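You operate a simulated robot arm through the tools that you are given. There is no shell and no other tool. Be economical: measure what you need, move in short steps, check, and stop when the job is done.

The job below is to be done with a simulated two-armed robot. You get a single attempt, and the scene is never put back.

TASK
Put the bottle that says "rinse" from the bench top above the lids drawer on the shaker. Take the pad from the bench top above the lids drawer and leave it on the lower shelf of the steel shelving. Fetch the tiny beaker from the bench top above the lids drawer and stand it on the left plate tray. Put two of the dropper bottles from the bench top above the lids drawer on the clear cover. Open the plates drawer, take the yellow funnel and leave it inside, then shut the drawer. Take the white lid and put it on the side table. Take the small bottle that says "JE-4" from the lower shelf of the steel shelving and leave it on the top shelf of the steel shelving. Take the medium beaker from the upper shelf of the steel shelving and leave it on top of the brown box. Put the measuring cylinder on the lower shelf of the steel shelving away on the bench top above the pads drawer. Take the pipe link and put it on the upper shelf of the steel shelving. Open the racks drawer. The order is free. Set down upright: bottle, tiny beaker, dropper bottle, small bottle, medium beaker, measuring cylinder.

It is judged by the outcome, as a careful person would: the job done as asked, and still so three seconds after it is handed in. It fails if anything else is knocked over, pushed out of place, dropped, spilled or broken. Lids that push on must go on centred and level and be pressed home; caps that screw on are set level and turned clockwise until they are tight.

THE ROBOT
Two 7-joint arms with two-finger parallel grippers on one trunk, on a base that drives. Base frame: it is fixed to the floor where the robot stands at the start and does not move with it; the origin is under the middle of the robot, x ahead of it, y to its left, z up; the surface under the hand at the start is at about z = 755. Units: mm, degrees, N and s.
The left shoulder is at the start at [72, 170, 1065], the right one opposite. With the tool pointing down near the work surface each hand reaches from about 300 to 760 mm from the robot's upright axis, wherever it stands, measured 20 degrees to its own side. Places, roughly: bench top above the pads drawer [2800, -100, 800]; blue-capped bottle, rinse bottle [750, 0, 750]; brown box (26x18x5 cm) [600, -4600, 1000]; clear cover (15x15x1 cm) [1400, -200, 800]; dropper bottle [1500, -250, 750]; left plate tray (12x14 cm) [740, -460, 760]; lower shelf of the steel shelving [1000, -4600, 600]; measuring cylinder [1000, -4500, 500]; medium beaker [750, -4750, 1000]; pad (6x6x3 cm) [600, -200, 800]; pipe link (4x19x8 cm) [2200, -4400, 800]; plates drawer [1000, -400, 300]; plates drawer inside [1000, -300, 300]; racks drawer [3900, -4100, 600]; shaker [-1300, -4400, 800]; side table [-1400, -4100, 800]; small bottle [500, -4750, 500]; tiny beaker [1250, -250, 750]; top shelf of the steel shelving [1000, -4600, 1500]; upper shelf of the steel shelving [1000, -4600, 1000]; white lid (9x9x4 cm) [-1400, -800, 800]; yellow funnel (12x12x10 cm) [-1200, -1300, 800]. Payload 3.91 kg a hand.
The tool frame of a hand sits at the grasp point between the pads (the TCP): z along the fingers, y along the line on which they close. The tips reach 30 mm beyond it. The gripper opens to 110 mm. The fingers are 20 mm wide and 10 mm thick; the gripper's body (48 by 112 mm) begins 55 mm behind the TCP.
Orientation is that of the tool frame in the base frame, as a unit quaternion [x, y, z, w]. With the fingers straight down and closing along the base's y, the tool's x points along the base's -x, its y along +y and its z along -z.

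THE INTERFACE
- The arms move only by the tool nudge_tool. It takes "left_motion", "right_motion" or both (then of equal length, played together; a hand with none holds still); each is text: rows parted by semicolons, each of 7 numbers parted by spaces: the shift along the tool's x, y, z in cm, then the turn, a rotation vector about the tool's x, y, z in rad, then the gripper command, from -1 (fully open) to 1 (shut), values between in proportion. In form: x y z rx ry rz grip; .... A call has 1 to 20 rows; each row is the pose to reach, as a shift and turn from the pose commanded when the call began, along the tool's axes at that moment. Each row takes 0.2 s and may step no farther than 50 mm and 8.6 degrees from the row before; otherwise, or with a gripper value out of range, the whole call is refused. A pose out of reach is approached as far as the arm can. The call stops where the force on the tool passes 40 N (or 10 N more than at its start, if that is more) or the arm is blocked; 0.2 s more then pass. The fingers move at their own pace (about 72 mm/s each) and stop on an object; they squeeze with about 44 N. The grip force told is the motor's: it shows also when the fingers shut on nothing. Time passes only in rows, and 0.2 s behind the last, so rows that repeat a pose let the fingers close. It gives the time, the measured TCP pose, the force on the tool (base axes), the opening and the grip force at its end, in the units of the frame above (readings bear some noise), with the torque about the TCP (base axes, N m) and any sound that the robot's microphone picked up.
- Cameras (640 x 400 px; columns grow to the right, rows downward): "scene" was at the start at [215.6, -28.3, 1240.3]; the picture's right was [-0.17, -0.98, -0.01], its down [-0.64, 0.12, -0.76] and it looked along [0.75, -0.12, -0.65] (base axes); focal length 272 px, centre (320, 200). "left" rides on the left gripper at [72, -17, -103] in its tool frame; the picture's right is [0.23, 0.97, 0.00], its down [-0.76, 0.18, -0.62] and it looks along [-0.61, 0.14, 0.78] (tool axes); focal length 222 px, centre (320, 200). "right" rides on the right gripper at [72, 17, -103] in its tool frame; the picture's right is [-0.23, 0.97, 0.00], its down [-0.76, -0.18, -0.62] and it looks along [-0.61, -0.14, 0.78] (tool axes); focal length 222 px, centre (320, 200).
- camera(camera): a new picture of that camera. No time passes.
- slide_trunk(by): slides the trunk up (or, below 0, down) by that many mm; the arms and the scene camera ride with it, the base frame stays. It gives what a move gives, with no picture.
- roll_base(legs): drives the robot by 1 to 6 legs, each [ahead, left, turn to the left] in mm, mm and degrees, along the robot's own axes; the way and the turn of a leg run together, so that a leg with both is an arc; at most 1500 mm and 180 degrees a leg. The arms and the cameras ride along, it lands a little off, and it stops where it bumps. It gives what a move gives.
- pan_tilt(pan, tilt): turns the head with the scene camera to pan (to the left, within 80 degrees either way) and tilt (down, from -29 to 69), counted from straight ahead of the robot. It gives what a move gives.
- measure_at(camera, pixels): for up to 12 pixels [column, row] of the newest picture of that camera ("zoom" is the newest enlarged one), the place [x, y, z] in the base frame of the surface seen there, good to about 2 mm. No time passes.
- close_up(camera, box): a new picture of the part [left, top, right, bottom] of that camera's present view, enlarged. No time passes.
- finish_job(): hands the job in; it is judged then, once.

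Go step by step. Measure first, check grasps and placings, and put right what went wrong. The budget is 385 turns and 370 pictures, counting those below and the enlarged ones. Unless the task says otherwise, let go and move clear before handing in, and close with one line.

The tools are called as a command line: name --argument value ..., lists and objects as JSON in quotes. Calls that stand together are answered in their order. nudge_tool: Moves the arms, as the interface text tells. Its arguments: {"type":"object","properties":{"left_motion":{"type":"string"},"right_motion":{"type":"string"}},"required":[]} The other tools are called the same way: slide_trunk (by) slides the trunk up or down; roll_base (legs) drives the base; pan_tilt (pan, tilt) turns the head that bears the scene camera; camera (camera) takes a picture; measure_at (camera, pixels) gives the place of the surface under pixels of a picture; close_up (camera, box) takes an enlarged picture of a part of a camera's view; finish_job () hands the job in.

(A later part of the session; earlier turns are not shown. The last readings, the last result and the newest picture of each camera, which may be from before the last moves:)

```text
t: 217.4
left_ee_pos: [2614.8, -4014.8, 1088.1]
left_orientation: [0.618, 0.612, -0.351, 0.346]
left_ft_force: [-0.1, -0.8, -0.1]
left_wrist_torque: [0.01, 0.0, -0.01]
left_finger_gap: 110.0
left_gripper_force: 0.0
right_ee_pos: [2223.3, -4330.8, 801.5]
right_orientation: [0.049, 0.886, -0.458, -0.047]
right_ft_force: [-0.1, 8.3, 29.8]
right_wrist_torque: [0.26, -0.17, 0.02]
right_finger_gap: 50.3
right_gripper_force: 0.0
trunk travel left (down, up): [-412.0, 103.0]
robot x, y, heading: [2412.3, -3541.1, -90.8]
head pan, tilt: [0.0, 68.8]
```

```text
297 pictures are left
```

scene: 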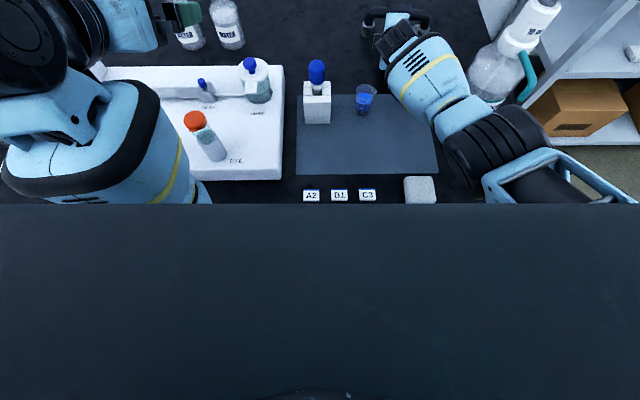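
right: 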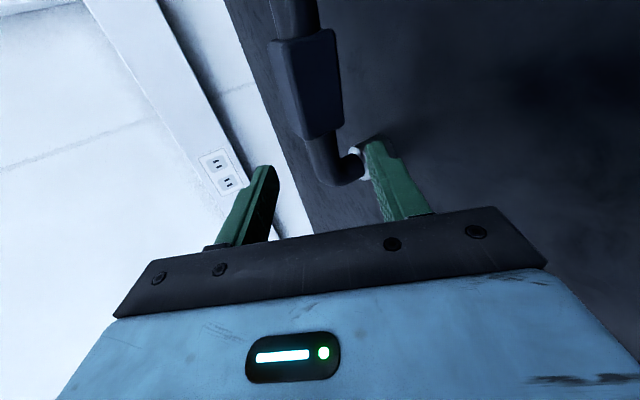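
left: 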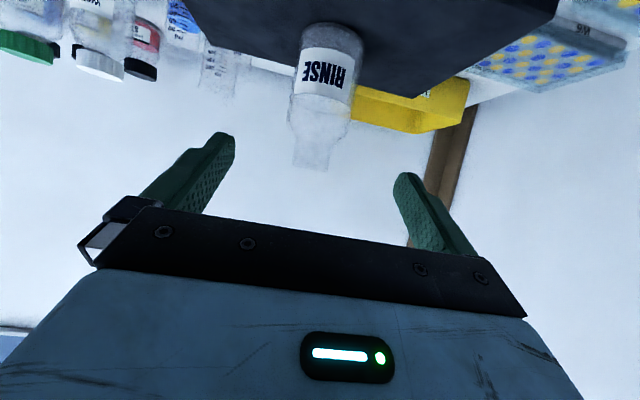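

The hand swung down and touched the bench, so I'll lift it back and up carefully.

nudge_tool --right_motion "0.1 -0.6 -1 0 0 0 -0.1; 0.3 -1 -3 0 0 0 -0.1; 0.6 -1.2 -5.5 0 0 0 -0.1; 1 -1.5 -8.3 0 0 0 -0.1"

pan_tilt --pan -10 --tilt 45

camera --camera "scene"

```text
t: 218.4
left_ee_pos: [2615.1, -4017.9, 1086.7]
left_orientation: [0.618, 0.613, -0.349, 0.346]
left_ft_force: [-0.4, 0.6, -0.2]
left_wrist_torque: [-0.02, -0.01, -0.01]
left_finger_gap: 110.0
left_gripper_force: 0.0
right_ee_pos: [2221.8, -4269.4, 854.5]
right_orientation: [0.05, 0.889, -0.452, -0.048]
right_ft_force: [-0.8, 0.4, -0.5]
right_wrist_torque: [-0.02, 0.01, -0.04]
right_finger_gap: 60.6
right_gripper_force: 0.0
trunk travel left (down, up): [-412.0, 103.0]
robot x, y, heading: [2407.9, -3540.3, -90.8]
head pan, tilt: [0.0, 68.8]
```

```text
t: 219.3
left_ee_pos: [2615.6, -4018.9, 1086.9]
left_orientation: [0.619, 0.612, -0.35, 0.345]
left_ft_force: [0.5, 0.1, -0.3]
left_wrist_torque: [0.02, 0.01, -0.01]
left_finger_gap: 110.1
left_gripper_force: 0.1
right_ee_pos: [2221.0, -4270.3, 855.3]
right_orientation: [0.05, 0.889, -0.453, -0.047]
right_ft_force: [0.1, 0.6, 0.4]
right_wrist_torque: [0.02, 0.03, -0.03]
right_finger_gap: 60.7
right_gripper_force: 0.0
trunk travel left (down, up): [-412.0, 103.0]
robot x, y, heading: [2410.1, -3544.1, -90.8]
head pan, tilt: [-10.0, 45.0]
```

```text
296 pictures are left
```

scene: 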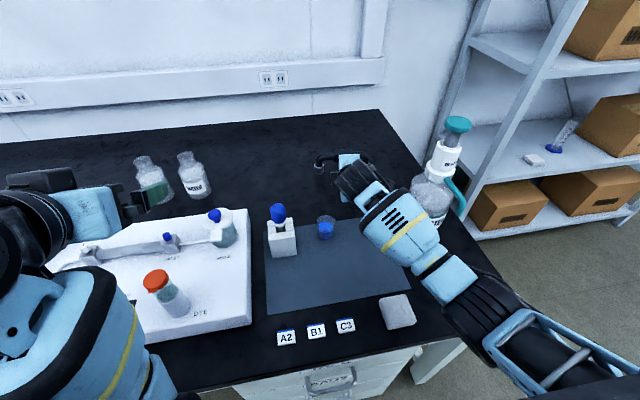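

I have control again and the link looks undisturbed. I'll raise the right hand a bit and move the base 60 mm nearer.

nudge_tool --right_motion "0.2 -3 -2.2 0 0 0 -0.1; 0.2 -4 -6 0 0 0 -0.1"

roll_base --legs '[[60, 0, 0.8]]'

```text
t: 219.9
left_ee_pos: [2613.0, -4017.1, 1086.2]
left_orientation: [0.618, 0.613, -0.35, 0.346]
left_ft_force: [0.2, 0.6, 0.3]
left_wrist_torque: [0.02, 0.02, 0.01]
left_finger_gap: 110.0
left_gripper_force: 0.1
right_ee_pos: [2222.2, -4246.9, 926.4]
right_orientation: [0.049, 0.889, -0.453, -0.047]
right_ft_force: [0.0, 0.3, 0.8]
right_wrist_torque: [-0.01, 0.03, 0.0]
right_finger_gap: 60.4
right_gripper_force: 0.2
trunk travel left (down, up): [-412.0, 103.0]
robot x, y, heading: [2412.6, -3544.4, -90.9]
head pan, tilt: [-10.0, 45.0]
```

```text
t: 220.9
left_ee_pos: [2621.7, -4075.4, 1085.6]
left_orientation: [0.615, 0.617, -0.347, 0.346]
left_ft_force: [0.3, 0.2, 0.3]
left_wrist_torque: [-0.02, 0.03, 0.02]
left_finger_gap: 109.9
left_gripper_force: 0.0
right_ee_pos: [2233.7, -4310.3, 925.2]
right_orientation: [0.043, 0.889, -0.454, -0.044]
right_ft_force: [-0.1, -0.4, 0.3]
right_wrist_torque: [0.0, 0.02, 0.0]
right_finger_gap: 60.5
right_gripper_force: 0.1
trunk travel left (down, up): [-412.0, 103.0]
robot x, y, heading: [2410.8, -3600.4, -89.8]
head pan, tilt: [-10.0, 45.0]
```

No bump. I'll go 30 mm further for margin, then align for the grasp.

roll_base --legs '[[30, 0, 0]]'

close_up --camera "scene" --box '[280, 120, 440, 220]'

camera --camera "right"

```text
t: 221.7
left_ee_pos: [2622.0, -4084.3, 1086.3]
left_orientation: [0.613, 0.618, -0.348, 0.349]
left_ft_force: [-0.1, -0.6, 0.5]
left_wrist_torque: [0.0, -0.03, -0.01]
left_finger_gap: 110.0
left_gripper_force: 0.1
right_ee_pos: [2233.5, -4320.0, 926.3]
right_orientation: [0.042, 0.888, -0.455, -0.044]
right_ft_force: [0.0, -0.3, -0.2]
right_wrist_torque: [0.02, 0.01, 0.01]
right_finger_gap: 60.5
right_gripper_force: 0.1
trunk travel left (down, up): [-412.0, 103.0]
robot x, y, heading: [2412.5, -3608.2, -89.9]
head pan, tilt: [-10.0, 45.0]
stopped in leg 1: the robot was blocked; the commanded pose is now the measured one
```

```text
4.00 times, centred on (360, 170) of scene
```

zoom: 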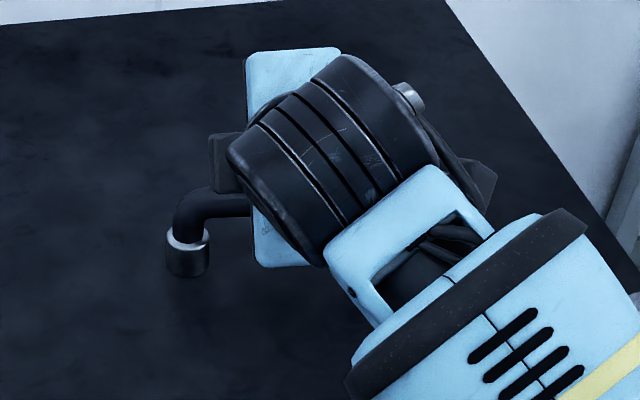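

```text
294 pictures are left
```

right: 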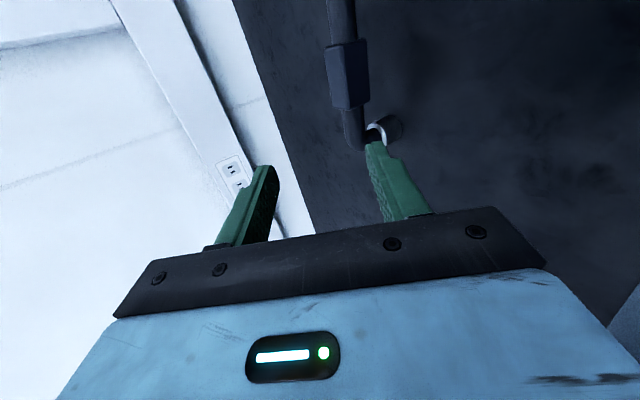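

The base has reached its limit. I'll align sideways first and stop 40 mm short to check.

nudge_tool --right_motion "-1.4 1.9 1 0 0 0 -0.1; -2.84 3.7 2 0 0 0 -0.1; -2.84 3.7 5 0 0 0 -0.1; -2.84 3.7 8 0 0 0 -0.1"

camera --camera "right"

```text
t: 222.7
left_ee_pos: [2622.5, -4085.1, 1086.9]
left_orientation: [0.615, 0.617, -0.348, 0.348]
left_ft_force: [0.1, 0.3, -0.3]
left_wrist_torque: [-0.02, -0.02, -0.03]
left_finger_gap: 109.8
left_gripper_force: 0.1
right_ee_pos: [2253.9, -4365.7, 848.9]
right_orientation: [0.042, 0.888, -0.455, -0.044]
right_ft_force: [0.3, 0.0, 0.4]
right_wrist_torque: [-0.03, 0.01, 0.01]
right_finger_gap: 60.7
right_gripper_force: 0.1
trunk travel left (down, up): [-412.0, 103.0]
robot x, y, heading: [2408.1, -3611.3, -90.1]
head pan, tilt: [-10.0, 45.0]
```

```text
293 pictures are left
```

right: 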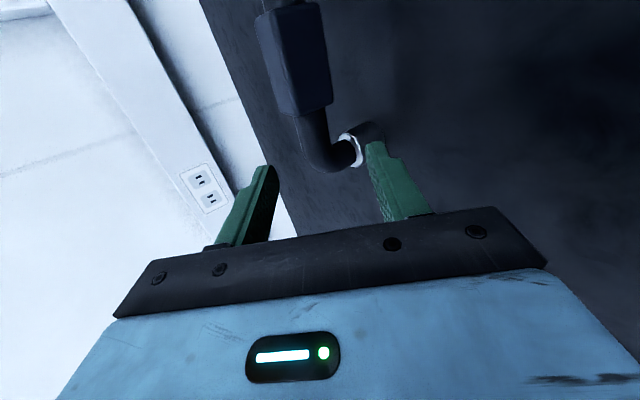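

The tube is between the fingers; I'll advance the last 40 mm and close.

nudge_tool --right_motion "0.23 0.07 2 0 0 0 -0.1; 0.23 0.07 4 0 0 0 -0.1; 0.23 0.07 4 0 0 0 0.4; 0.23 0.07 4 0 0 0 1; 0.23 0.07 4 0 0 0 1; 0.23 0.07 4 0 0 0 1"

camera --camera "right"

```text
t: 224.1
left_ee_pos: [2621.7, -4083.3, 1087.1]
left_orientation: [0.614, 0.617, -0.348, 0.348]
left_ft_force: [0.4, 0.0, 0.1]
left_wrist_torque: [0.0, 0.04, -0.03]
left_finger_gap: 110.0
left_gripper_force: 0.0
right_ee_pos: [2247.4, -4396.7, 829.1]
right_orientation: [0.043, 0.886, -0.459, -0.042]
right_ft_force: [-1.1, -6.7, 19.0]
right_wrist_torque: [-0.96, -0.77, -0.29]
right_finger_gap: 30.1
right_gripper_force: 44.3
trunk travel left (down, up): [-412.0, 103.0]
robot x, y, heading: [2408.1, -3613.4, -90.1]
head pan, tilt: [-10.0, 45.0]
```

```text
292 pictures are left
```

right: 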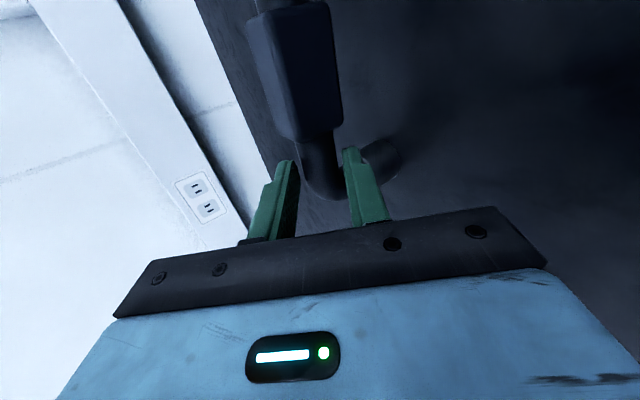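

Gripped (gap 30). I'll lift and watch.

nudge_tool --right_motion "0.05 -0.8 -0.58 0 0 0 1; 0.15 -3.2 -2.3 0 0 0 1; 0.3 -6.5 -4.6 0 0 0 1; 0.4 -9.7 -6.9 0 0 0 1; 0.4 -9.7 -6.9 0 0 0 1"

camera --camera "scene"

camera --camera "right"

```text
t: 225.3
left_ee_pos: [2621.7, -4083.3, 1085.4]
left_orientation: [0.615, 0.618, -0.347, 0.347]
left_ft_force: [0.2, 0.6, 0.2]
left_wrist_torque: [-0.03, 0.0, 0.02]
left_finger_gap: 109.9
left_gripper_force: 0.1
right_ee_pos: [2246.0, -4396.6, 946.3]
right_orientation: [0.043, 0.889, -0.454, -0.045]
right_ft_force: [0.0, 0.5, -2.2]
right_wrist_torque: [0.06, -0.14, 0.04]
right_finger_gap: 21.5
right_gripper_force: 44.0
trunk travel left (down, up): [-412.0, 103.0]
robot x, y, heading: [2412.8, -3611.9, -89.9]
head pan, tilt: [-10.0, 45.0]
```

```text
291 pictures are left
```

scene: 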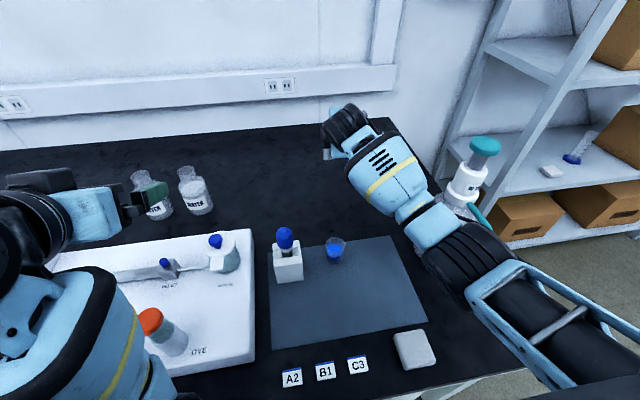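

```text
290 pictures are left
```

right: 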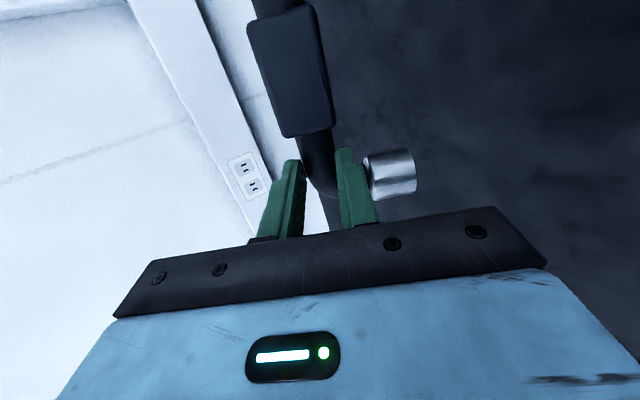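

The link is held. I'll raise it and shift it left before backing off, to clear the dispenser.

nudge_tool --right_motion "-1.4 -2.4 -1.9 0 0 0 1; -2.8 -4.8 -3.8 0 0 0 1; -4.2 -7.2 -5.8 0 0 0 1; -5.5 -9.5 -7.7 0 0 0 1"

measure_at --camera "scene" --pixels '[[485, 145], [467, 190]]'

roll_base --legs '[[-350, 0, 0]]'

camera --camera "scene"

```text
t: 226.3
left_ee_pos: [2620.8, -4084.1, 1087.2]
left_orientation: [0.614, 0.617, -0.349, 0.348]
left_ft_force: [0.2, -0.1, 0.9]
left_wrist_torque: [0.04, -0.02, -0.01]
left_finger_gap: 109.8
left_gripper_force: 0.1
right_ee_pos: [2306.7, -4398.4, 1064.1]
right_orientation: [0.043, 0.889, -0.454, -0.044]
right_ft_force: [0.8, -0.5, -3.1]
right_wrist_torque: [0.01, -0.1, -0.02]
right_finger_gap: 21.6
right_gripper_force: 44.2
trunk travel left (down, up): [-412.0, 103.0]
robot x, y, heading: [2409.5, -3610.1, -90.0]
head pan, tilt: [-10.0, 45.0]
```

```text
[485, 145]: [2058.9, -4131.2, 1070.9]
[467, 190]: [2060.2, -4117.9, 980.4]
```

```text
t: 228.6
left_ee_pos: [2620.3, -3730.1, 1086.5]
left_orientation: [0.615, 0.616, -0.348, 0.347]
left_ft_force: [-0.2, -0.2, 0.7]
left_wrist_torque: [-0.01, -0.01, 0.03]
left_finger_gap: 109.9
left_gripper_force: 0.0
right_ee_pos: [2302.3, -4043.3, 1063.3]
right_orientation: [0.045, 0.889, -0.454, -0.044]
right_ft_force: [0.4, 0.5, -2.2]
right_wrist_torque: [0.06, -0.14, -0.03]
right_finger_gap: 21.7
right_gripper_force: 44.0
trunk travel left (down, up): [-412.0, 103.0]
robot x, y, heading: [2411.8, -3257.8, -90.2]
head pan, tilt: [-10.0, 45.0]
```

```text
289 pictures are left
```

scene: 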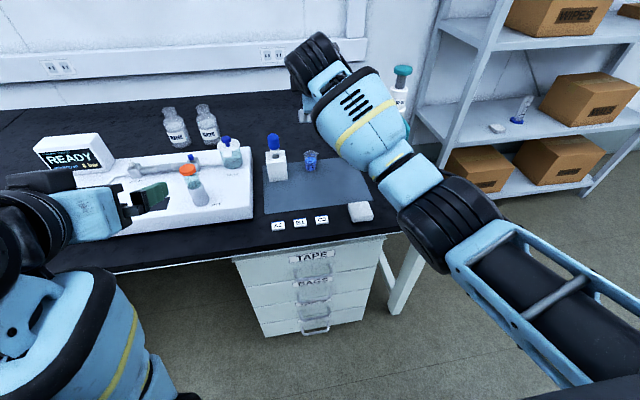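

I'll draw the right hand in towards the robot.

nudge_tool --right_motion "1.66 1.14 -3.5 0 0 0 1; 3.3 2.3 -7 0 0 0 1; 5 3.4 -10.6 0 0 0 1; 6.6 4.6 -14.1 0 0 0 1; 8.3 5.7 -17.7 0 0 0 1"

camera --camera "scene"

```text
t: 229.8
left_ee_pos: [2619.4, -3729.7, 1087.3]
left_orientation: [0.615, 0.617, -0.348, 0.347]
left_ft_force: [0.2, 0.0, -0.6]
left_wrist_torque: [0.05, -0.02, 0.0]
left_finger_gap: 110.0
left_gripper_force: 0.0
right_ee_pos: [2244.0, -3859.4, 1123.2]
right_orientation: [0.045, 0.889, -0.454, -0.045]
right_ft_force: [-0.8, 0.7, -2.0]
right_wrist_torque: [0.03, -0.18, 0.01]
right_finger_gap: 21.4
right_gripper_force: 43.8
trunk travel left (down, up): [-412.0, 103.0]
robot x, y, heading: [2407.8, -3255.6, -90.0]
head pan, tilt: [-10.0, 45.0]
```

```text
288 pictures are left
```

scene: 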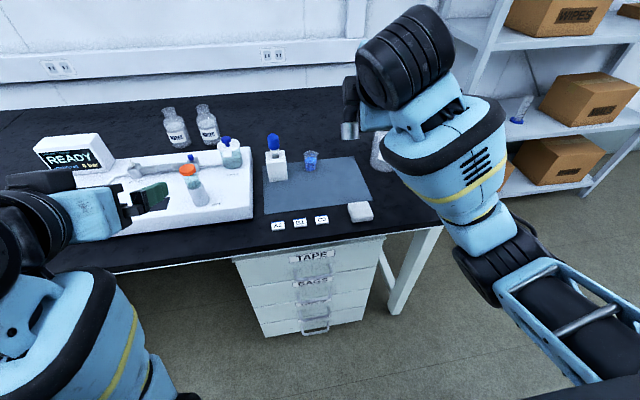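

Good. I'll drive back to the shelving to place the link on the upper shelf between the boxes.

roll_base --legs '[[0, -1430, 0], [400, 0, 0]]'

pan_tilt --pan -5 --tilt 30

camera --camera "scene"

camera --camera "right"

```text
t: 244.6
left_ee_pos: [1218.1, -4145.1, 1085.5]
left_orientation: [0.605, 0.627, -0.341, 0.353]
left_ft_force: [-0.8, -0.6, 0.2]
left_wrist_torque: [0.01, -0.03, -0.02]
left_finger_gap: 109.9
left_gripper_force: 0.1
right_ee_pos: [847.2, -4286.9, 1123.2]
right_orientation: [0.03, 0.89, -0.454, -0.038]
right_ft_force: [-0.6, -1.5, -3.0]
right_wrist_torque: [0.09, -0.09, 0.03]
right_finger_gap: 21.4
right_gripper_force: 44.3
trunk travel left (down, up): [-412.0, 103.0]
robot x, y, heading: [992.0, -3675.3, -88.0]
head pan, tilt: [-10.0, 45.0]
```

```text
t: 245.4
left_ee_pos: [1218.6, -4144.0, 1085.2]
left_orientation: [0.605, 0.625, -0.344, 0.352]
left_ft_force: [-0.3, -0.8, -0.2]
left_wrist_torque: [0.03, 0.02, -0.04]
left_finger_gap: 110.1
left_gripper_force: 0.1
right_ee_pos: [847.2, -4287.4, 1124.7]
right_orientation: [0.03, 0.889, -0.455, -0.038]
right_ft_force: [0.5, 0.3, -2.3]
right_wrist_torque: [0.03, -0.14, 0.02]
right_finger_gap: 21.5
right_gripper_force: 43.6
trunk travel left (down, up): [-412.0, 103.0]
robot x, y, heading: [991.8, -3676.1, -87.9]
head pan, tilt: [-5.0, 30.0]
```

```text
287 pictures are left
```

scene: 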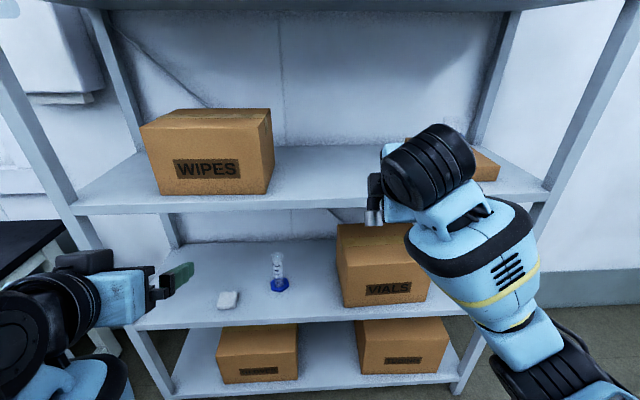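

```text
286 pictures are left
```

right: 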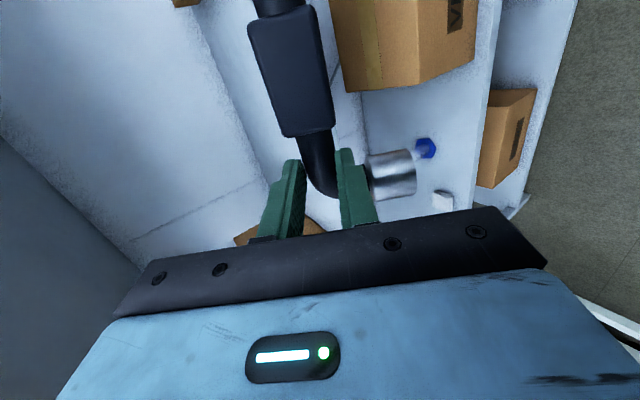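

measure_at --camera "scene" --pixels '[[268, 175], [372, 220], [374, 185], [330, 195], [320, 160]]'

close_up --camera "scene" --box '[330, 130, 430, 240]'

```text
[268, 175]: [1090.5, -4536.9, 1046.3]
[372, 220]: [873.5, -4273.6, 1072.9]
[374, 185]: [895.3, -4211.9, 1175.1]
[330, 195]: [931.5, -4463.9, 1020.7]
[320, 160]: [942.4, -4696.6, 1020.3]
```

```text
3.64 times, centred on (380, 185) of scene
```

zoom: 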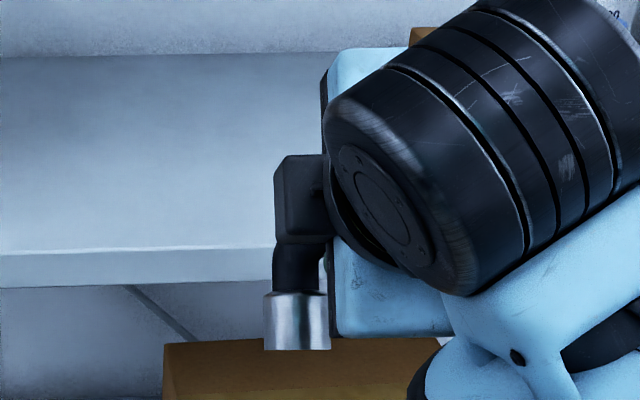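

The WIPES box's right edge is at x 1090, so there is ample space. I'll move in over the shelf.

roll_base --legs '[[0, 0, -2], [245, 85, 0]]'

camera --camera "right"

```text
t: 247.7
left_ee_pos: [1286.8, -4400.0, 1084.8]
left_orientation: [0.616, 0.616, -0.349, 0.346]
left_ft_force: [0.1, 0.2, -0.2]
left_wrist_torque: [0.02, 0.02, 0.0]
left_finger_gap: 109.8
left_gripper_force: 0.0
right_ee_pos: [910.6, -4528.6, 1123.4]
right_orientation: [0.045, 0.889, -0.453, -0.046]
right_ft_force: [0.4, 0.4, -2.0]
right_wrist_torque: [0.02, -0.15, 0.03]
right_finger_gap: 21.2
right_gripper_force: 43.6
trunk travel left (down, up): [-412.0, 103.0]
robot x, y, heading: [1078.8, -3921.7, -90.0]
head pan, tilt: [-5.0, 30.0]
```

```text
284 pictures are left
```

right: 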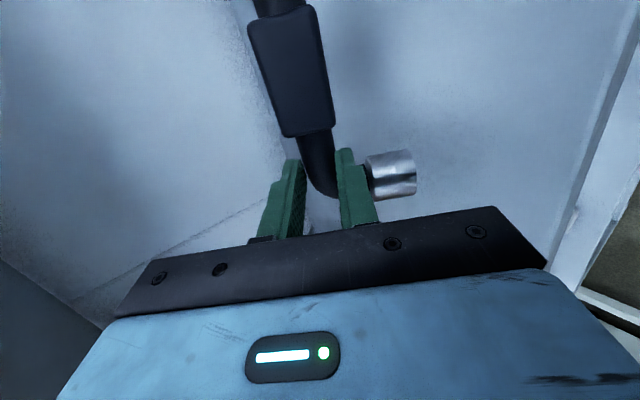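

Over the shelf; lowering in small steps.

nudge_tool --right_motion "0 1 0.7 0 0 0 1; 0 2 1.45 0 0 0 1; 0 2.2 1.6 0 0 0 1; 0 2.4 1.75 0 0 0 1; 0 2.4 1.75 0 0 0 1"

```text
t: 248.9
left_ee_pos: [1287.0, -4397.8, 1086.7]
left_orientation: [0.614, 0.616, -0.349, 0.348]
left_ft_force: [-0.1, 0.5, 0.5]
left_wrist_torque: [0.0, -0.01, 0.02]
left_finger_gap: 110.2
left_gripper_force: 0.0
right_ee_pos: [908.1, -4529.8, 1097.5]
right_orientation: [0.047, 0.886, -0.459, -0.044]
right_ft_force: [-3.7, -7.3, 25.2]
right_wrist_torque: [-0.77, -0.95, -0.26]
right_finger_gap: 21.4
right_gripper_force: 44.1
trunk travel left (down, up): [-412.0, 103.0]
robot x, y, heading: [1077.7, -3925.3, -90.0]
head pan, tilt: [-5.0, 30.0]
```

Contact. I'll open to about 55 mm and back out along the tool axis.

nudge_tool --right_motion "0 -0.15 -0.1 0 0 0 1; 0 -0.15 -0.1 0 0 0 0.4; 0 -0.15 -0.1 0 0 0 0; 0 -0.15 -0.1 0 0 0 0; 0 -0.15 -3 0 0 0 0; 0 -0.15 -7 0 0 0 0; 0 -0.15 -11 0 0 0 0; 0 -1.5 -15 0 0 0 0"

camera --camera "right"

camera --camera "scene"

```text
t: 250.7
left_ee_pos: [1286.6, -4399.9, 1086.5]
left_orientation: [0.616, 0.616, -0.349, 0.347]
left_ft_force: [0.4, 0.6, 0.9]
left_wrist_torque: [0.02, 0.0, 0.05]
left_finger_gap: 109.9
left_gripper_force: 0.1
right_ee_pos: [925.8, -4416.6, 1191.5]
right_orientation: [0.046, 0.889, -0.453, -0.047]
right_ft_force: [0.3, 0.6, -0.1]
right_wrist_torque: [-0.03, 0.01, 0.04]
right_finger_gap: 54.9
right_gripper_force: 0.1
trunk travel left (down, up): [-412.0, 103.0]
robot x, y, heading: [1078.6, -3924.7, -90.3]
head pan, tilt: [-5.0, 30.0]
```

```text
283 pictures are left
```

right: 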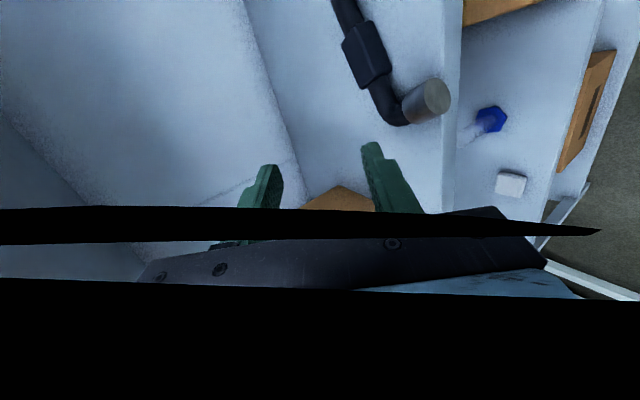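

```text
282 pictures are left
```

scene: 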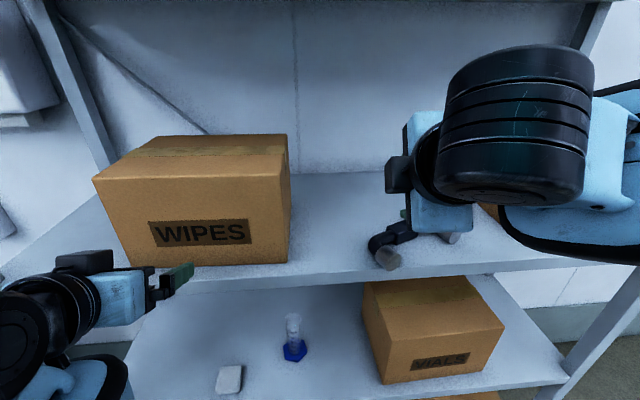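

The link has tipped onto its side, with legs towards the front edge (387,258). I'll measure how it lies.

close_up --camera "scene" --box '[340, 200, 500, 300]'

measure_at --camera "zoom" --pixels '[[195, 240], [150, 160], [245, 125], [435, 150], [180, 280], [120, 180], [200, 210]]'

```text
4.00 times, centred on (420, 250) of scene
```

zoom: 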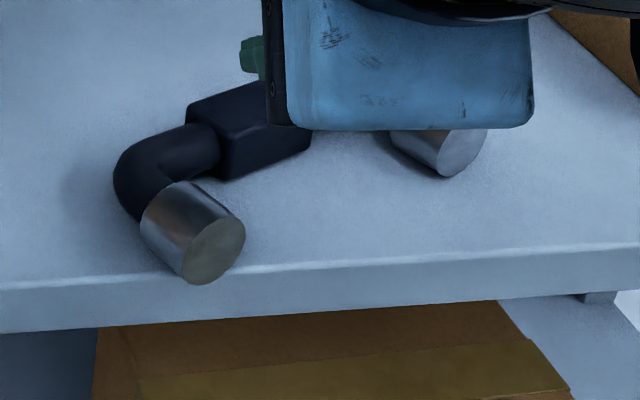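

```text
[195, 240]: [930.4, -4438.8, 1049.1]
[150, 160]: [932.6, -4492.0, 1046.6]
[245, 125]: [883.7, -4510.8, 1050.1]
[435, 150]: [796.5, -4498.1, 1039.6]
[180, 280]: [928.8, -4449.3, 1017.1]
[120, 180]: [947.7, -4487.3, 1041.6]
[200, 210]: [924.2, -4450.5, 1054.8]
```

The link lies flat but its left leg end pokes about 12 mm past the shelf edge. I'll roll the hand back and use the open fingertips to push both leg ends inward.

nudge_tool --right_motion "0.62 0.3 -0.37 0 0 0.143 -1; 1.24 0.6 -0.74 0 0 0.286 -1; 1.86 0.9 -1.1 0 0 0.429 -1; 2.5 1.2 -1.5 0 0 0.571 -1; 3.1 1.5 -1.9 0 0 0.714 -1; 3.7 1.8 -2.2 0 0 0.857 -1; 4.3 2.1 -2.6 0 0 1 -1; 5 2.4 -3 0 0 1.143 -1; 5.6 2.7 -3.3 0 0 1.286 -1; 6.2 3 -3.7 0 0 1.428 -1; 6.8 3.3 -4.1 0 0 1.571 -1"

camera --camera "scene"

camera --camera "right"

```text
t: 253.1
left_ee_pos: [1287.6, -4399.3, 1087.7]
left_orientation: [0.615, 0.616, -0.347, 0.347]
left_ft_force: [0.2, -0.5, 0.6]
left_wrist_torque: [-0.01, 0.01, 0.01]
left_finger_gap: 110.1
left_gripper_force: 0.2
right_ee_pos: [866.6, -4357.2, 1194.3]
right_orientation: [0.661, 0.594, -0.354, 0.289]
right_ft_force: [-0.4, 0.7, 0.7]
right_wrist_torque: [0.03, 0.0, 0.03]
right_finger_gap: 109.8
right_gripper_force: 0.2
trunk travel left (down, up): [-412.0, 103.0]
robot x, y, heading: [1079.4, -3924.1, -90.0]
head pan, tilt: [-5.0, 30.0]
```

```text
280 pictures are left
```

scene: 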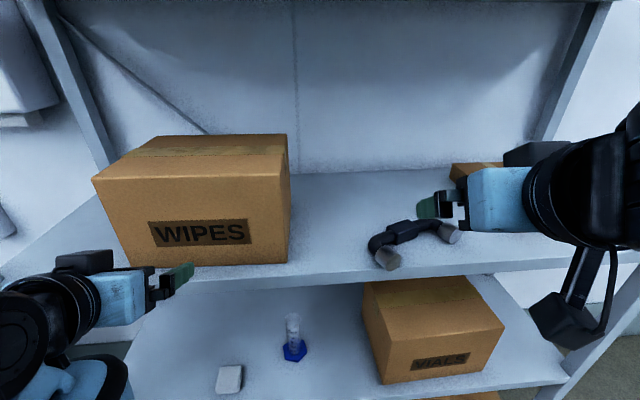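

```text
279 pictures are left
```

right: 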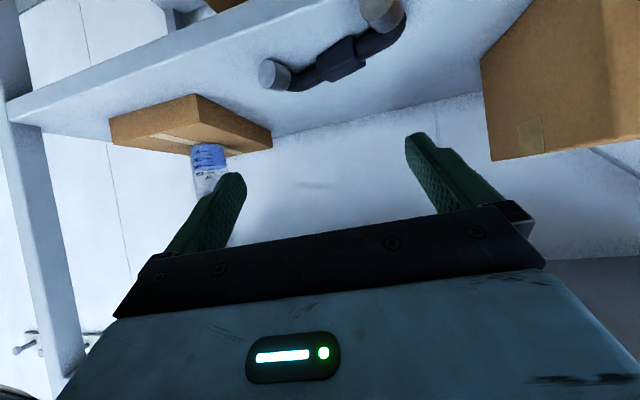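

measure_at --camera "scene" --pixels '[[388, 260], [378, 240], [405, 230], [430, 222], [449, 234], [385, 255]]'

measure_at --camera "right" --pixels '[[268, 75], [300, 75], [340, 58], [385, 35], [380, 10]]'

```text
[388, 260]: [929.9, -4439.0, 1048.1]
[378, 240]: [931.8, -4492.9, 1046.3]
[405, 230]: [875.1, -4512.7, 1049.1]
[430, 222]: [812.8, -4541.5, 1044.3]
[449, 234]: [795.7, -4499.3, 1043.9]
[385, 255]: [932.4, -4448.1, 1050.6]
```

```text
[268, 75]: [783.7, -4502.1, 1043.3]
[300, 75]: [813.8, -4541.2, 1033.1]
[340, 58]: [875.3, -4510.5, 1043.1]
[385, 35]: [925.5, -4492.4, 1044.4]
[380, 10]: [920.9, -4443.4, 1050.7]
```

The left leg tip is at (928,-4437) and the right at (786,-4492). I'll push the left one inward with a closed fist.

nudge_tool --right_motion "2.47 1.83 2.36 0 0 0 1; 4.9 3.65 4.7 0 0 0 1; 7.4 5.5 7.1 0 0 0 1; 9.86 7.3 9.44 0 0 0 1; 8.7 7.55 11 0 0 0 1; 7.5 7.8 12.6 0 0 0 1; 6.4 8.05 14.2 0 0 0 1; 5.2 8.3 15.8 0 0 0 1; 5.2 8.3 15.8 0 0 0 1"

camera --camera "scene"

```text
t: 255.1
left_ee_pos: [1286.8, -4398.3, 1086.2]
left_orientation: [0.615, 0.616, -0.348, 0.347]
left_ft_force: [-0.4, 0.1, 0.7]
left_wrist_torque: [0.04, 0.01, -0.02]
left_finger_gap: 110.1
left_gripper_force: 0.0
right_ee_pos: [932.0, -4463.9, 1054.1]
right_orientation: [0.66, 0.597, -0.353, 0.289]
right_ft_force: [0.5, 0.7, 0.6]
right_wrist_torque: [0.01, -0.02, 0.01]
right_finger_gap: 0.2
right_gripper_force: 37.7
trunk travel left (down, up): [-412.0, 103.0]
robot x, y, heading: [1079.5, -3921.2, -90.1]
head pan, tilt: [-5.0, 30.0]
```

```text
278 pictures are left
```

scene: 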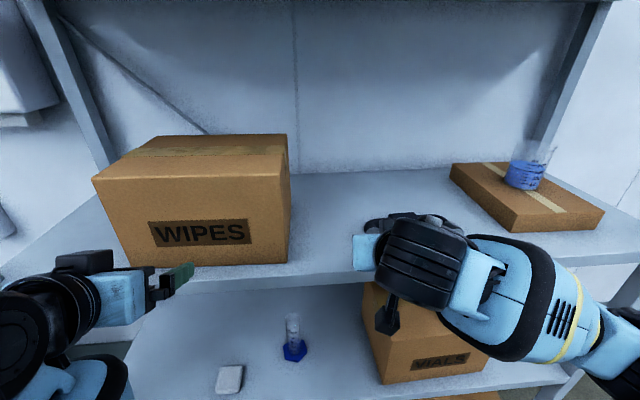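

nudge_tool --right_motion "0.4 -0.4 -3.5 0 0 0 1; 0.8 -0.8 -7.2 0 0 0 1; 1.2 -1.2 -11 0 0 0 1; 1.6 -1.6 -14 0 0 0 1"

camera --camera "scene"

camera --camera "right"

```text
t: 256.1
left_ee_pos: [1286.6, -4398.2, 1087.6]
left_orientation: [0.615, 0.616, -0.349, 0.347]
left_ft_force: [0.1, 0.0, 0.4]
left_wrist_torque: [0.05, -0.02, 0.0]
left_finger_gap: 110.2
left_gripper_force: 0.0
right_ee_pos: [933.9, -4340.5, 1124.7]
right_orientation: [0.66, 0.596, -0.354, 0.289]
right_ft_force: [0.0, 0.4, 0.4]
right_wrist_torque: [0.02, 0.0, -0.01]
right_finger_gap: 0.0
right_gripper_force: 38.3
trunk travel left (down, up): [-412.0, 103.0]
robot x, y, heading: [1078.7, -3922.5, -90.0]
head pan, tilt: [-5.0, 30.0]
```

```text
277 pictures are left
```

scene: 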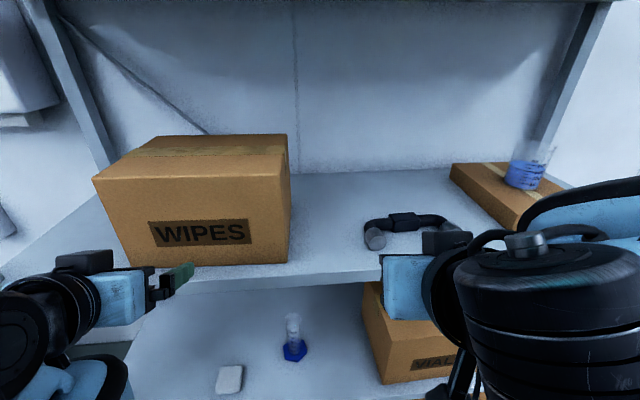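

```text
276 pictures are left
```

right: 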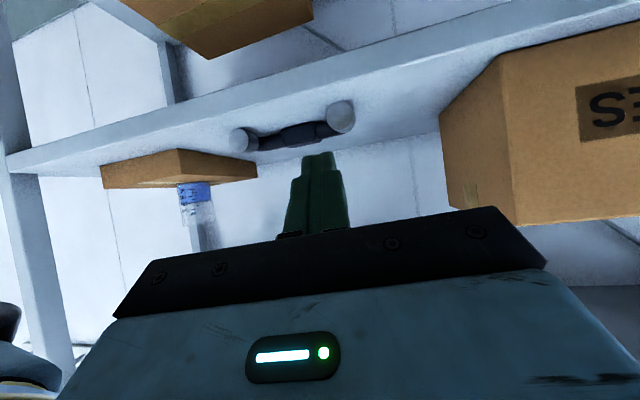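

The link now lies wholly on the upper shelf. Next is the measuring cylinder with the left hand: I'll reposition the base and lower the trunk.

roll_base --legs '[[-150, 0, 0], [0, -185, 0]]'

slide_trunk --by -261

pan_tilt --pan 10 --tilt 25

camera --camera "scene"

```text
t: 259.3
left_ee_pos: [1102.0, -4246.8, 1086.6]
left_orientation: [0.614, 0.617, -0.347, 0.348]
left_ft_force: [-1.3, 0.3, -0.1]
left_wrist_torque: [-0.01, 0.04, 0.0]
left_finger_gap: 110.0
left_gripper_force: 0.0
right_ee_pos: [749.0, -4189.5, 1124.5]
right_orientation: [0.66, 0.598, -0.352, 0.289]
right_ft_force: [-0.1, 0.1, -0.4]
right_wrist_torque: [0.0, 0.0, 0.01]
right_finger_gap: 0.1
right_gripper_force: 37.8
trunk travel left (down, up): [-412.0, 103.0]
robot x, y, heading: [890.8, -3773.4, -90.0]
head pan, tilt: [-5.0, 30.0]
```

```text
t: 262.0
left_ee_pos: [1103.2, -4269.8, 715.2]
left_orientation: [0.656, 0.659, -0.26, 0.26]
left_ft_force: [0.3, -0.1, 0.8]
left_wrist_torque: [-0.03, -0.07, 0.0]
left_finger_gap: 110.1
left_gripper_force: 0.0
right_ee_pos: [750.6, -4223.6, 774.1]
right_orientation: [0.691, 0.638, -0.272, 0.202]
right_ft_force: [0.3, -1.2, 0.0]
right_wrist_torque: [0.0, 0.02, 0.0]
right_finger_gap: 0.2
right_gripper_force: 37.8
trunk travel left (down, up): [-151.0, 364.0]
robot x, y, heading: [895.0, -3773.4, -90.4]
head pan, tilt: [-5.0, 30.0]
```

```text
t: 262.8
left_ee_pos: [1102.5, -4268.9, 715.1]
left_orientation: [0.657, 0.658, -0.26, 0.259]
left_ft_force: [-0.2, -0.2, 0.0]
left_wrist_torque: [-0.03, -0.03, 0.03]
left_finger_gap: 110.1
left_gripper_force: 0.0
right_ee_pos: [751.3, -4224.9, 772.9]
right_orientation: [0.692, 0.638, -0.272, 0.201]
right_ft_force: [-0.1, 0.5, -0.2]
right_wrist_torque: [-0.02, -0.02, 0.0]
right_finger_gap: 0.1
right_gripper_force: 37.4
trunk travel left (down, up): [-151.0, 364.0]
robot x, y, heading: [894.3, -3770.7, -90.3]
head pan, tilt: [10.0, 25.0]
```

```text
275 pictures are left
```

scene: 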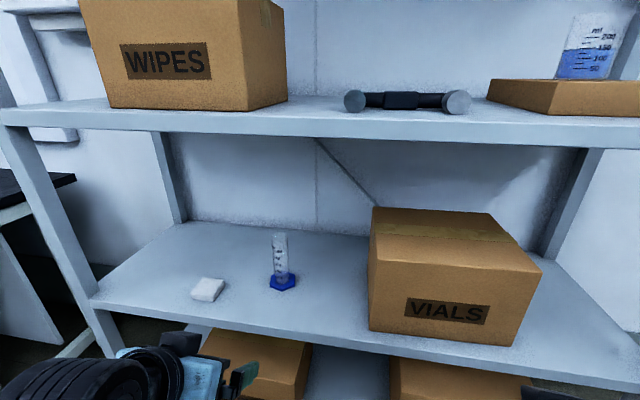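

Everything above looks good. Now I'll measure the cylinder closely.

close_up --camera "scene" --box '[240, 215, 330, 300]'

measure_at --camera "zoom" --pixels '[[300, 350], [300, 200], [255, 250], [330, 250], [290, 130], [300, 300], [230, 330], [390, 330], [300, 270]]'

camera --camera "left"

```text
4.71 times, centred on (285, 258) of scene
```

zoom: 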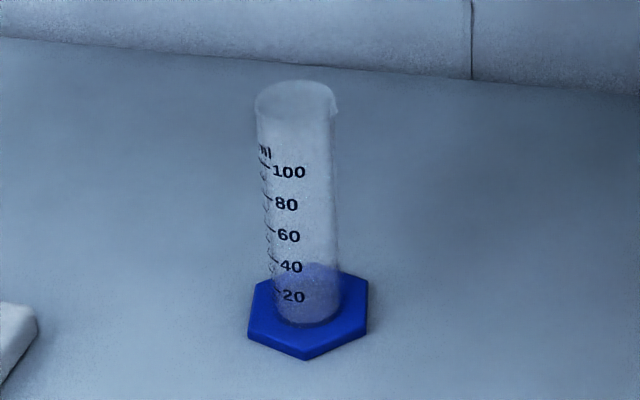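

```text
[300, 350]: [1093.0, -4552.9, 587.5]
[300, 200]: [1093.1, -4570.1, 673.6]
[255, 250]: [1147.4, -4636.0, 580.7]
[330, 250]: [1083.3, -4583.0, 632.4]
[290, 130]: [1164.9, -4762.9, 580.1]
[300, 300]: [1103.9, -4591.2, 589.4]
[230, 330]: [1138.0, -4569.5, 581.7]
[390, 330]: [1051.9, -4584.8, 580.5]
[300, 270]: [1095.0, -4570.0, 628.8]
```

```text
273 pictures are left
```

left: 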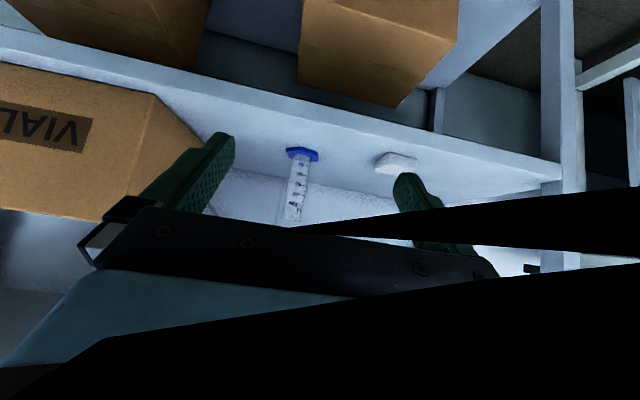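

The cylinder axis is near (1094,-4586), radius 16, height ~150. I'll drive 120 mm closer, tilt the left hand to 60° and pre-position.

roll_base --legs '[[120, 0, 0.3]]'

nudge_tool --left_motion "-2.1 -0.3 2 0 -0.1 0 -1; -4.2 -0.6 4 0 -0.2 0 -1; -6.3 -0.8 5.9 0 -0.29 0 -1; -6.3 -0.8 5.9 0 -0.29 0 -1"

camera --camera "left"

```text
t: 264.0
left_ee_pos: [1106.7, -4382.2, 715.4]
left_orientation: [0.654, 0.661, -0.259, 0.261]
left_ft_force: [0.0, 0.8, -0.2]
left_wrist_torque: [-0.02, 0.01, -0.07]
left_finger_gap: 109.9
left_gripper_force: 0.1
right_ee_pos: [755.7, -4342.2, 772.7]
right_orientation: [0.689, 0.641, -0.272, 0.202]
right_ft_force: [-0.3, 0.7, -0.6]
right_wrist_torque: [0.01, 0.01, -0.01]
right_finger_gap: 0.1
right_gripper_force: 37.8
trunk travel left (down, up): [-151.0, 364.0]
robot x, y, heading: [891.2, -3889.5, -89.5]
head pan, tilt: [10.0, 25.0]
```

```text
t: 265.0
left_ee_pos: [1102.5, -4469.3, 714.5]
left_orientation: [0.609, 0.617, -0.351, 0.354]
left_ft_force: [-0.7, 0.0, 1.1]
left_wrist_torque: [-0.03, -0.01, 0.0]
left_finger_gap: 109.8
left_gripper_force: 0.1
right_ee_pos: [754.7, -4341.3, 772.8]
right_orientation: [0.689, 0.641, -0.272, 0.202]
right_ft_force: [-0.3, -0.5, 0.3]
right_wrist_torque: [0.01, 0.02, 0.02]
right_finger_gap: 0.0
right_gripper_force: 37.6
trunk travel left (down, up): [-151.0, 364.0]
robot x, y, heading: [892.7, -3886.4, -89.2]
head pan, tilt: [10.0, 25.0]
```

```text
272 pictures are left
```

left: 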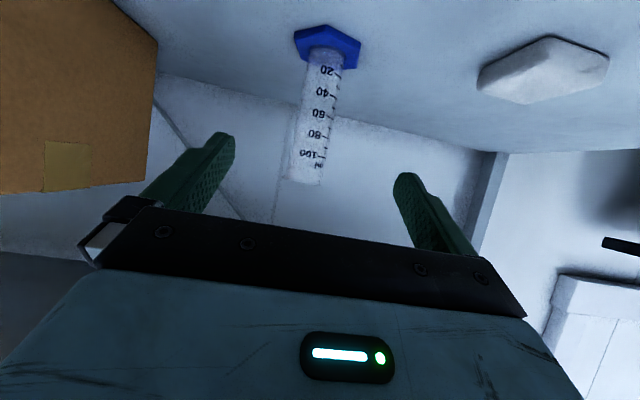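

nudge_tool --left_motion "-0.1 -0.75 3.2 0 0 0 -1; -0.2 -0.75 6.4 0 0 0 -1; -0.3 -0.75 9.6 0 0 0 -1; -0.4 -0.75 12.6 0 0 0 -1; -0.4 -0.75 12.6 0 0 0 1; -0.4 -0.75 12.6 0 0 0 1; -0.4 -0.75 12.6 0 0 0 1; -0.4 -0.75 12.6 0 0 0 1; -0.4 -0.75 12.6 0 0 0 1; -0.4 -0.75 12.6 0 0 0 1"

camera --camera "left"

```text
t: 267.2
left_ee_pos: [1096.4, -4578.4, 655.0]
left_orientation: [0.609, 0.617, -0.351, 0.354]
left_ft_force: [1.1, 0.1, 2.0]
left_wrist_torque: [-0.06, -0.26, 0.03]
left_finger_gap: 38.5
left_gripper_force: 44.0
right_ee_pos: [755.2, -4339.4, 772.3]
right_orientation: [0.688, 0.642, -0.271, 0.202]
right_ft_force: [0.3, 0.0, 0.0]
right_wrist_torque: [0.01, 0.0, 0.03]
right_finger_gap: 0.0
right_gripper_force: 37.8
trunk travel left (down, up): [-151.0, 364.0]
robot x, y, heading: [887.9, -3886.0, -89.6]
head pan, tilt: [10.0, 25.0]
```

```text
271 pictures are left
```

left: 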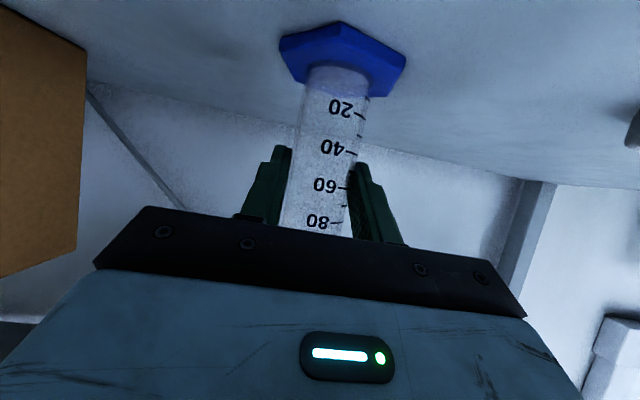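

Gripped. I'll lift and withdraw.

nudge_tool --left_motion "-1 0 -0.6 0 0 0 1; -3.5 0 -2 0 0 0 1; -6.5 0 -3.75 0 0 0 1; -4.5 0 -7.2 0 0 0 1; -2.5 0 -10.7 0 0 0 1; -0.5 0 -14.2 0 0 0 1; 1.5 0 -17.6 0 0 0 1"

camera --camera "scene"

```text
t: 268.8
left_ee_pos: [1094.5, -4419.0, 732.2]
left_orientation: [0.609, 0.617, -0.35, 0.354]
left_ft_force: [-1.0, 0.4, -1.5]
left_wrist_torque: [0.0, 0.11, -0.04]
left_finger_gap: 38.4
left_gripper_force: 44.0
right_ee_pos: [754.8, -4341.0, 773.0]
right_orientation: [0.689, 0.641, -0.272, 0.202]
right_ft_force: [-0.4, 0.3, -0.1]
right_wrist_torque: [-0.01, -0.02, -0.02]
right_finger_gap: 0.2
right_gripper_force: 37.3
trunk travel left (down, up): [-151.0, 364.0]
robot x, y, heading: [893.6, -3888.1, -89.2]
head pan, tilt: [10.0, 25.0]
```

```text
270 pictures are left
```

scene: 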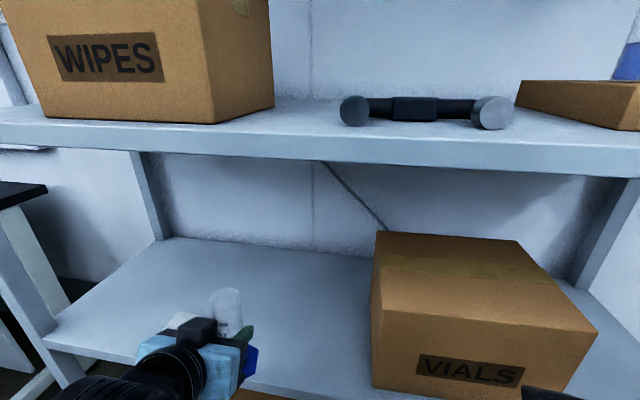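

Cylinder held. I'll back off, raise the trunk, and look along the aisle towards the racks drawer.

roll_base --legs '[[-550, 0, -0.5]]'

slide_trunk --by 150

pan_tilt --pan 70 --tilt 20

camera --camera "scene"

```text
t: 271.9
left_ee_pos: [1090.4, -3870.9, 731.3]
left_orientation: [0.609, 0.618, -0.349, 0.354]
left_ft_force: [-0.5, 0.8, -0.1]
left_wrist_torque: [0.01, 0.05, -0.05]
left_finger_gap: 38.2
left_gripper_force: 43.8
right_ee_pos: [751.4, -3793.2, 773.3]
right_orientation: [0.688, 0.642, -0.271, 0.202]
right_ft_force: [-0.5, -0.1, -0.1]
right_wrist_torque: [0.01, -0.04, 0.01]
right_finger_gap: 0.1
right_gripper_force: 38.3
trunk travel left (down, up): [-151.0, 364.0]
robot x, y, heading: [889.4, -3344.0, -89.6]
head pan, tilt: [10.0, 25.0]
```

```text
t: 273.7
left_ee_pos: [1090.3, -3871.1, 880.1]
left_orientation: [0.608, 0.619, -0.349, 0.355]
left_ft_force: [-0.3, -0.3, -1.6]
left_wrist_torque: [0.01, 0.04, -0.02]
left_finger_gap: 38.5
left_gripper_force: 43.8
right_ee_pos: [750.8, -3793.8, 922.5]
right_orientation: [0.688, 0.642, -0.272, 0.202]
right_ft_force: [0.1, -0.5, -0.2]
right_wrist_torque: [0.04, 0.0, -0.01]
right_finger_gap: 0.0
right_gripper_force: 37.4
trunk travel left (down, up): [-301.0, 214.0]
robot x, y, heading: [889.3, -3344.9, -89.2]
head pan, tilt: [10.0, 25.0]
```

```text
t: 275.0
left_ee_pos: [1090.5, -3871.5, 881.7]
left_orientation: [0.609, 0.618, -0.349, 0.354]
left_ft_force: [0.5, -0.1, -0.8]
left_wrist_torque: [0.01, -0.01, 0.02]
left_finger_gap: 38.7
left_gripper_force: 43.6
right_ee_pos: [750.3, -3793.1, 922.1]
right_orientation: [0.688, 0.641, -0.272, 0.202]
right_ft_force: [0.9, -0.5, 0.0]
right_wrist_torque: [-0.04, 0.02, 0.01]
right_finger_gap: 0.0
right_gripper_force: 37.9
trunk travel left (down, up): [-301.0, 214.0]
robot x, y, heading: [889.7, -3339.8, -89.3]
head pan, tilt: [70.0, 20.0]
```

```text
269 pictures are left
```

scene: 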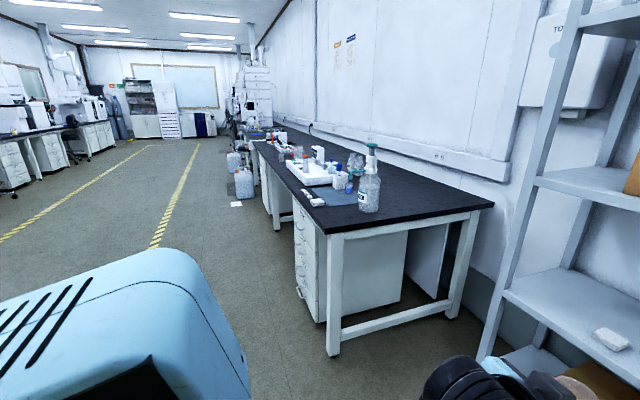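

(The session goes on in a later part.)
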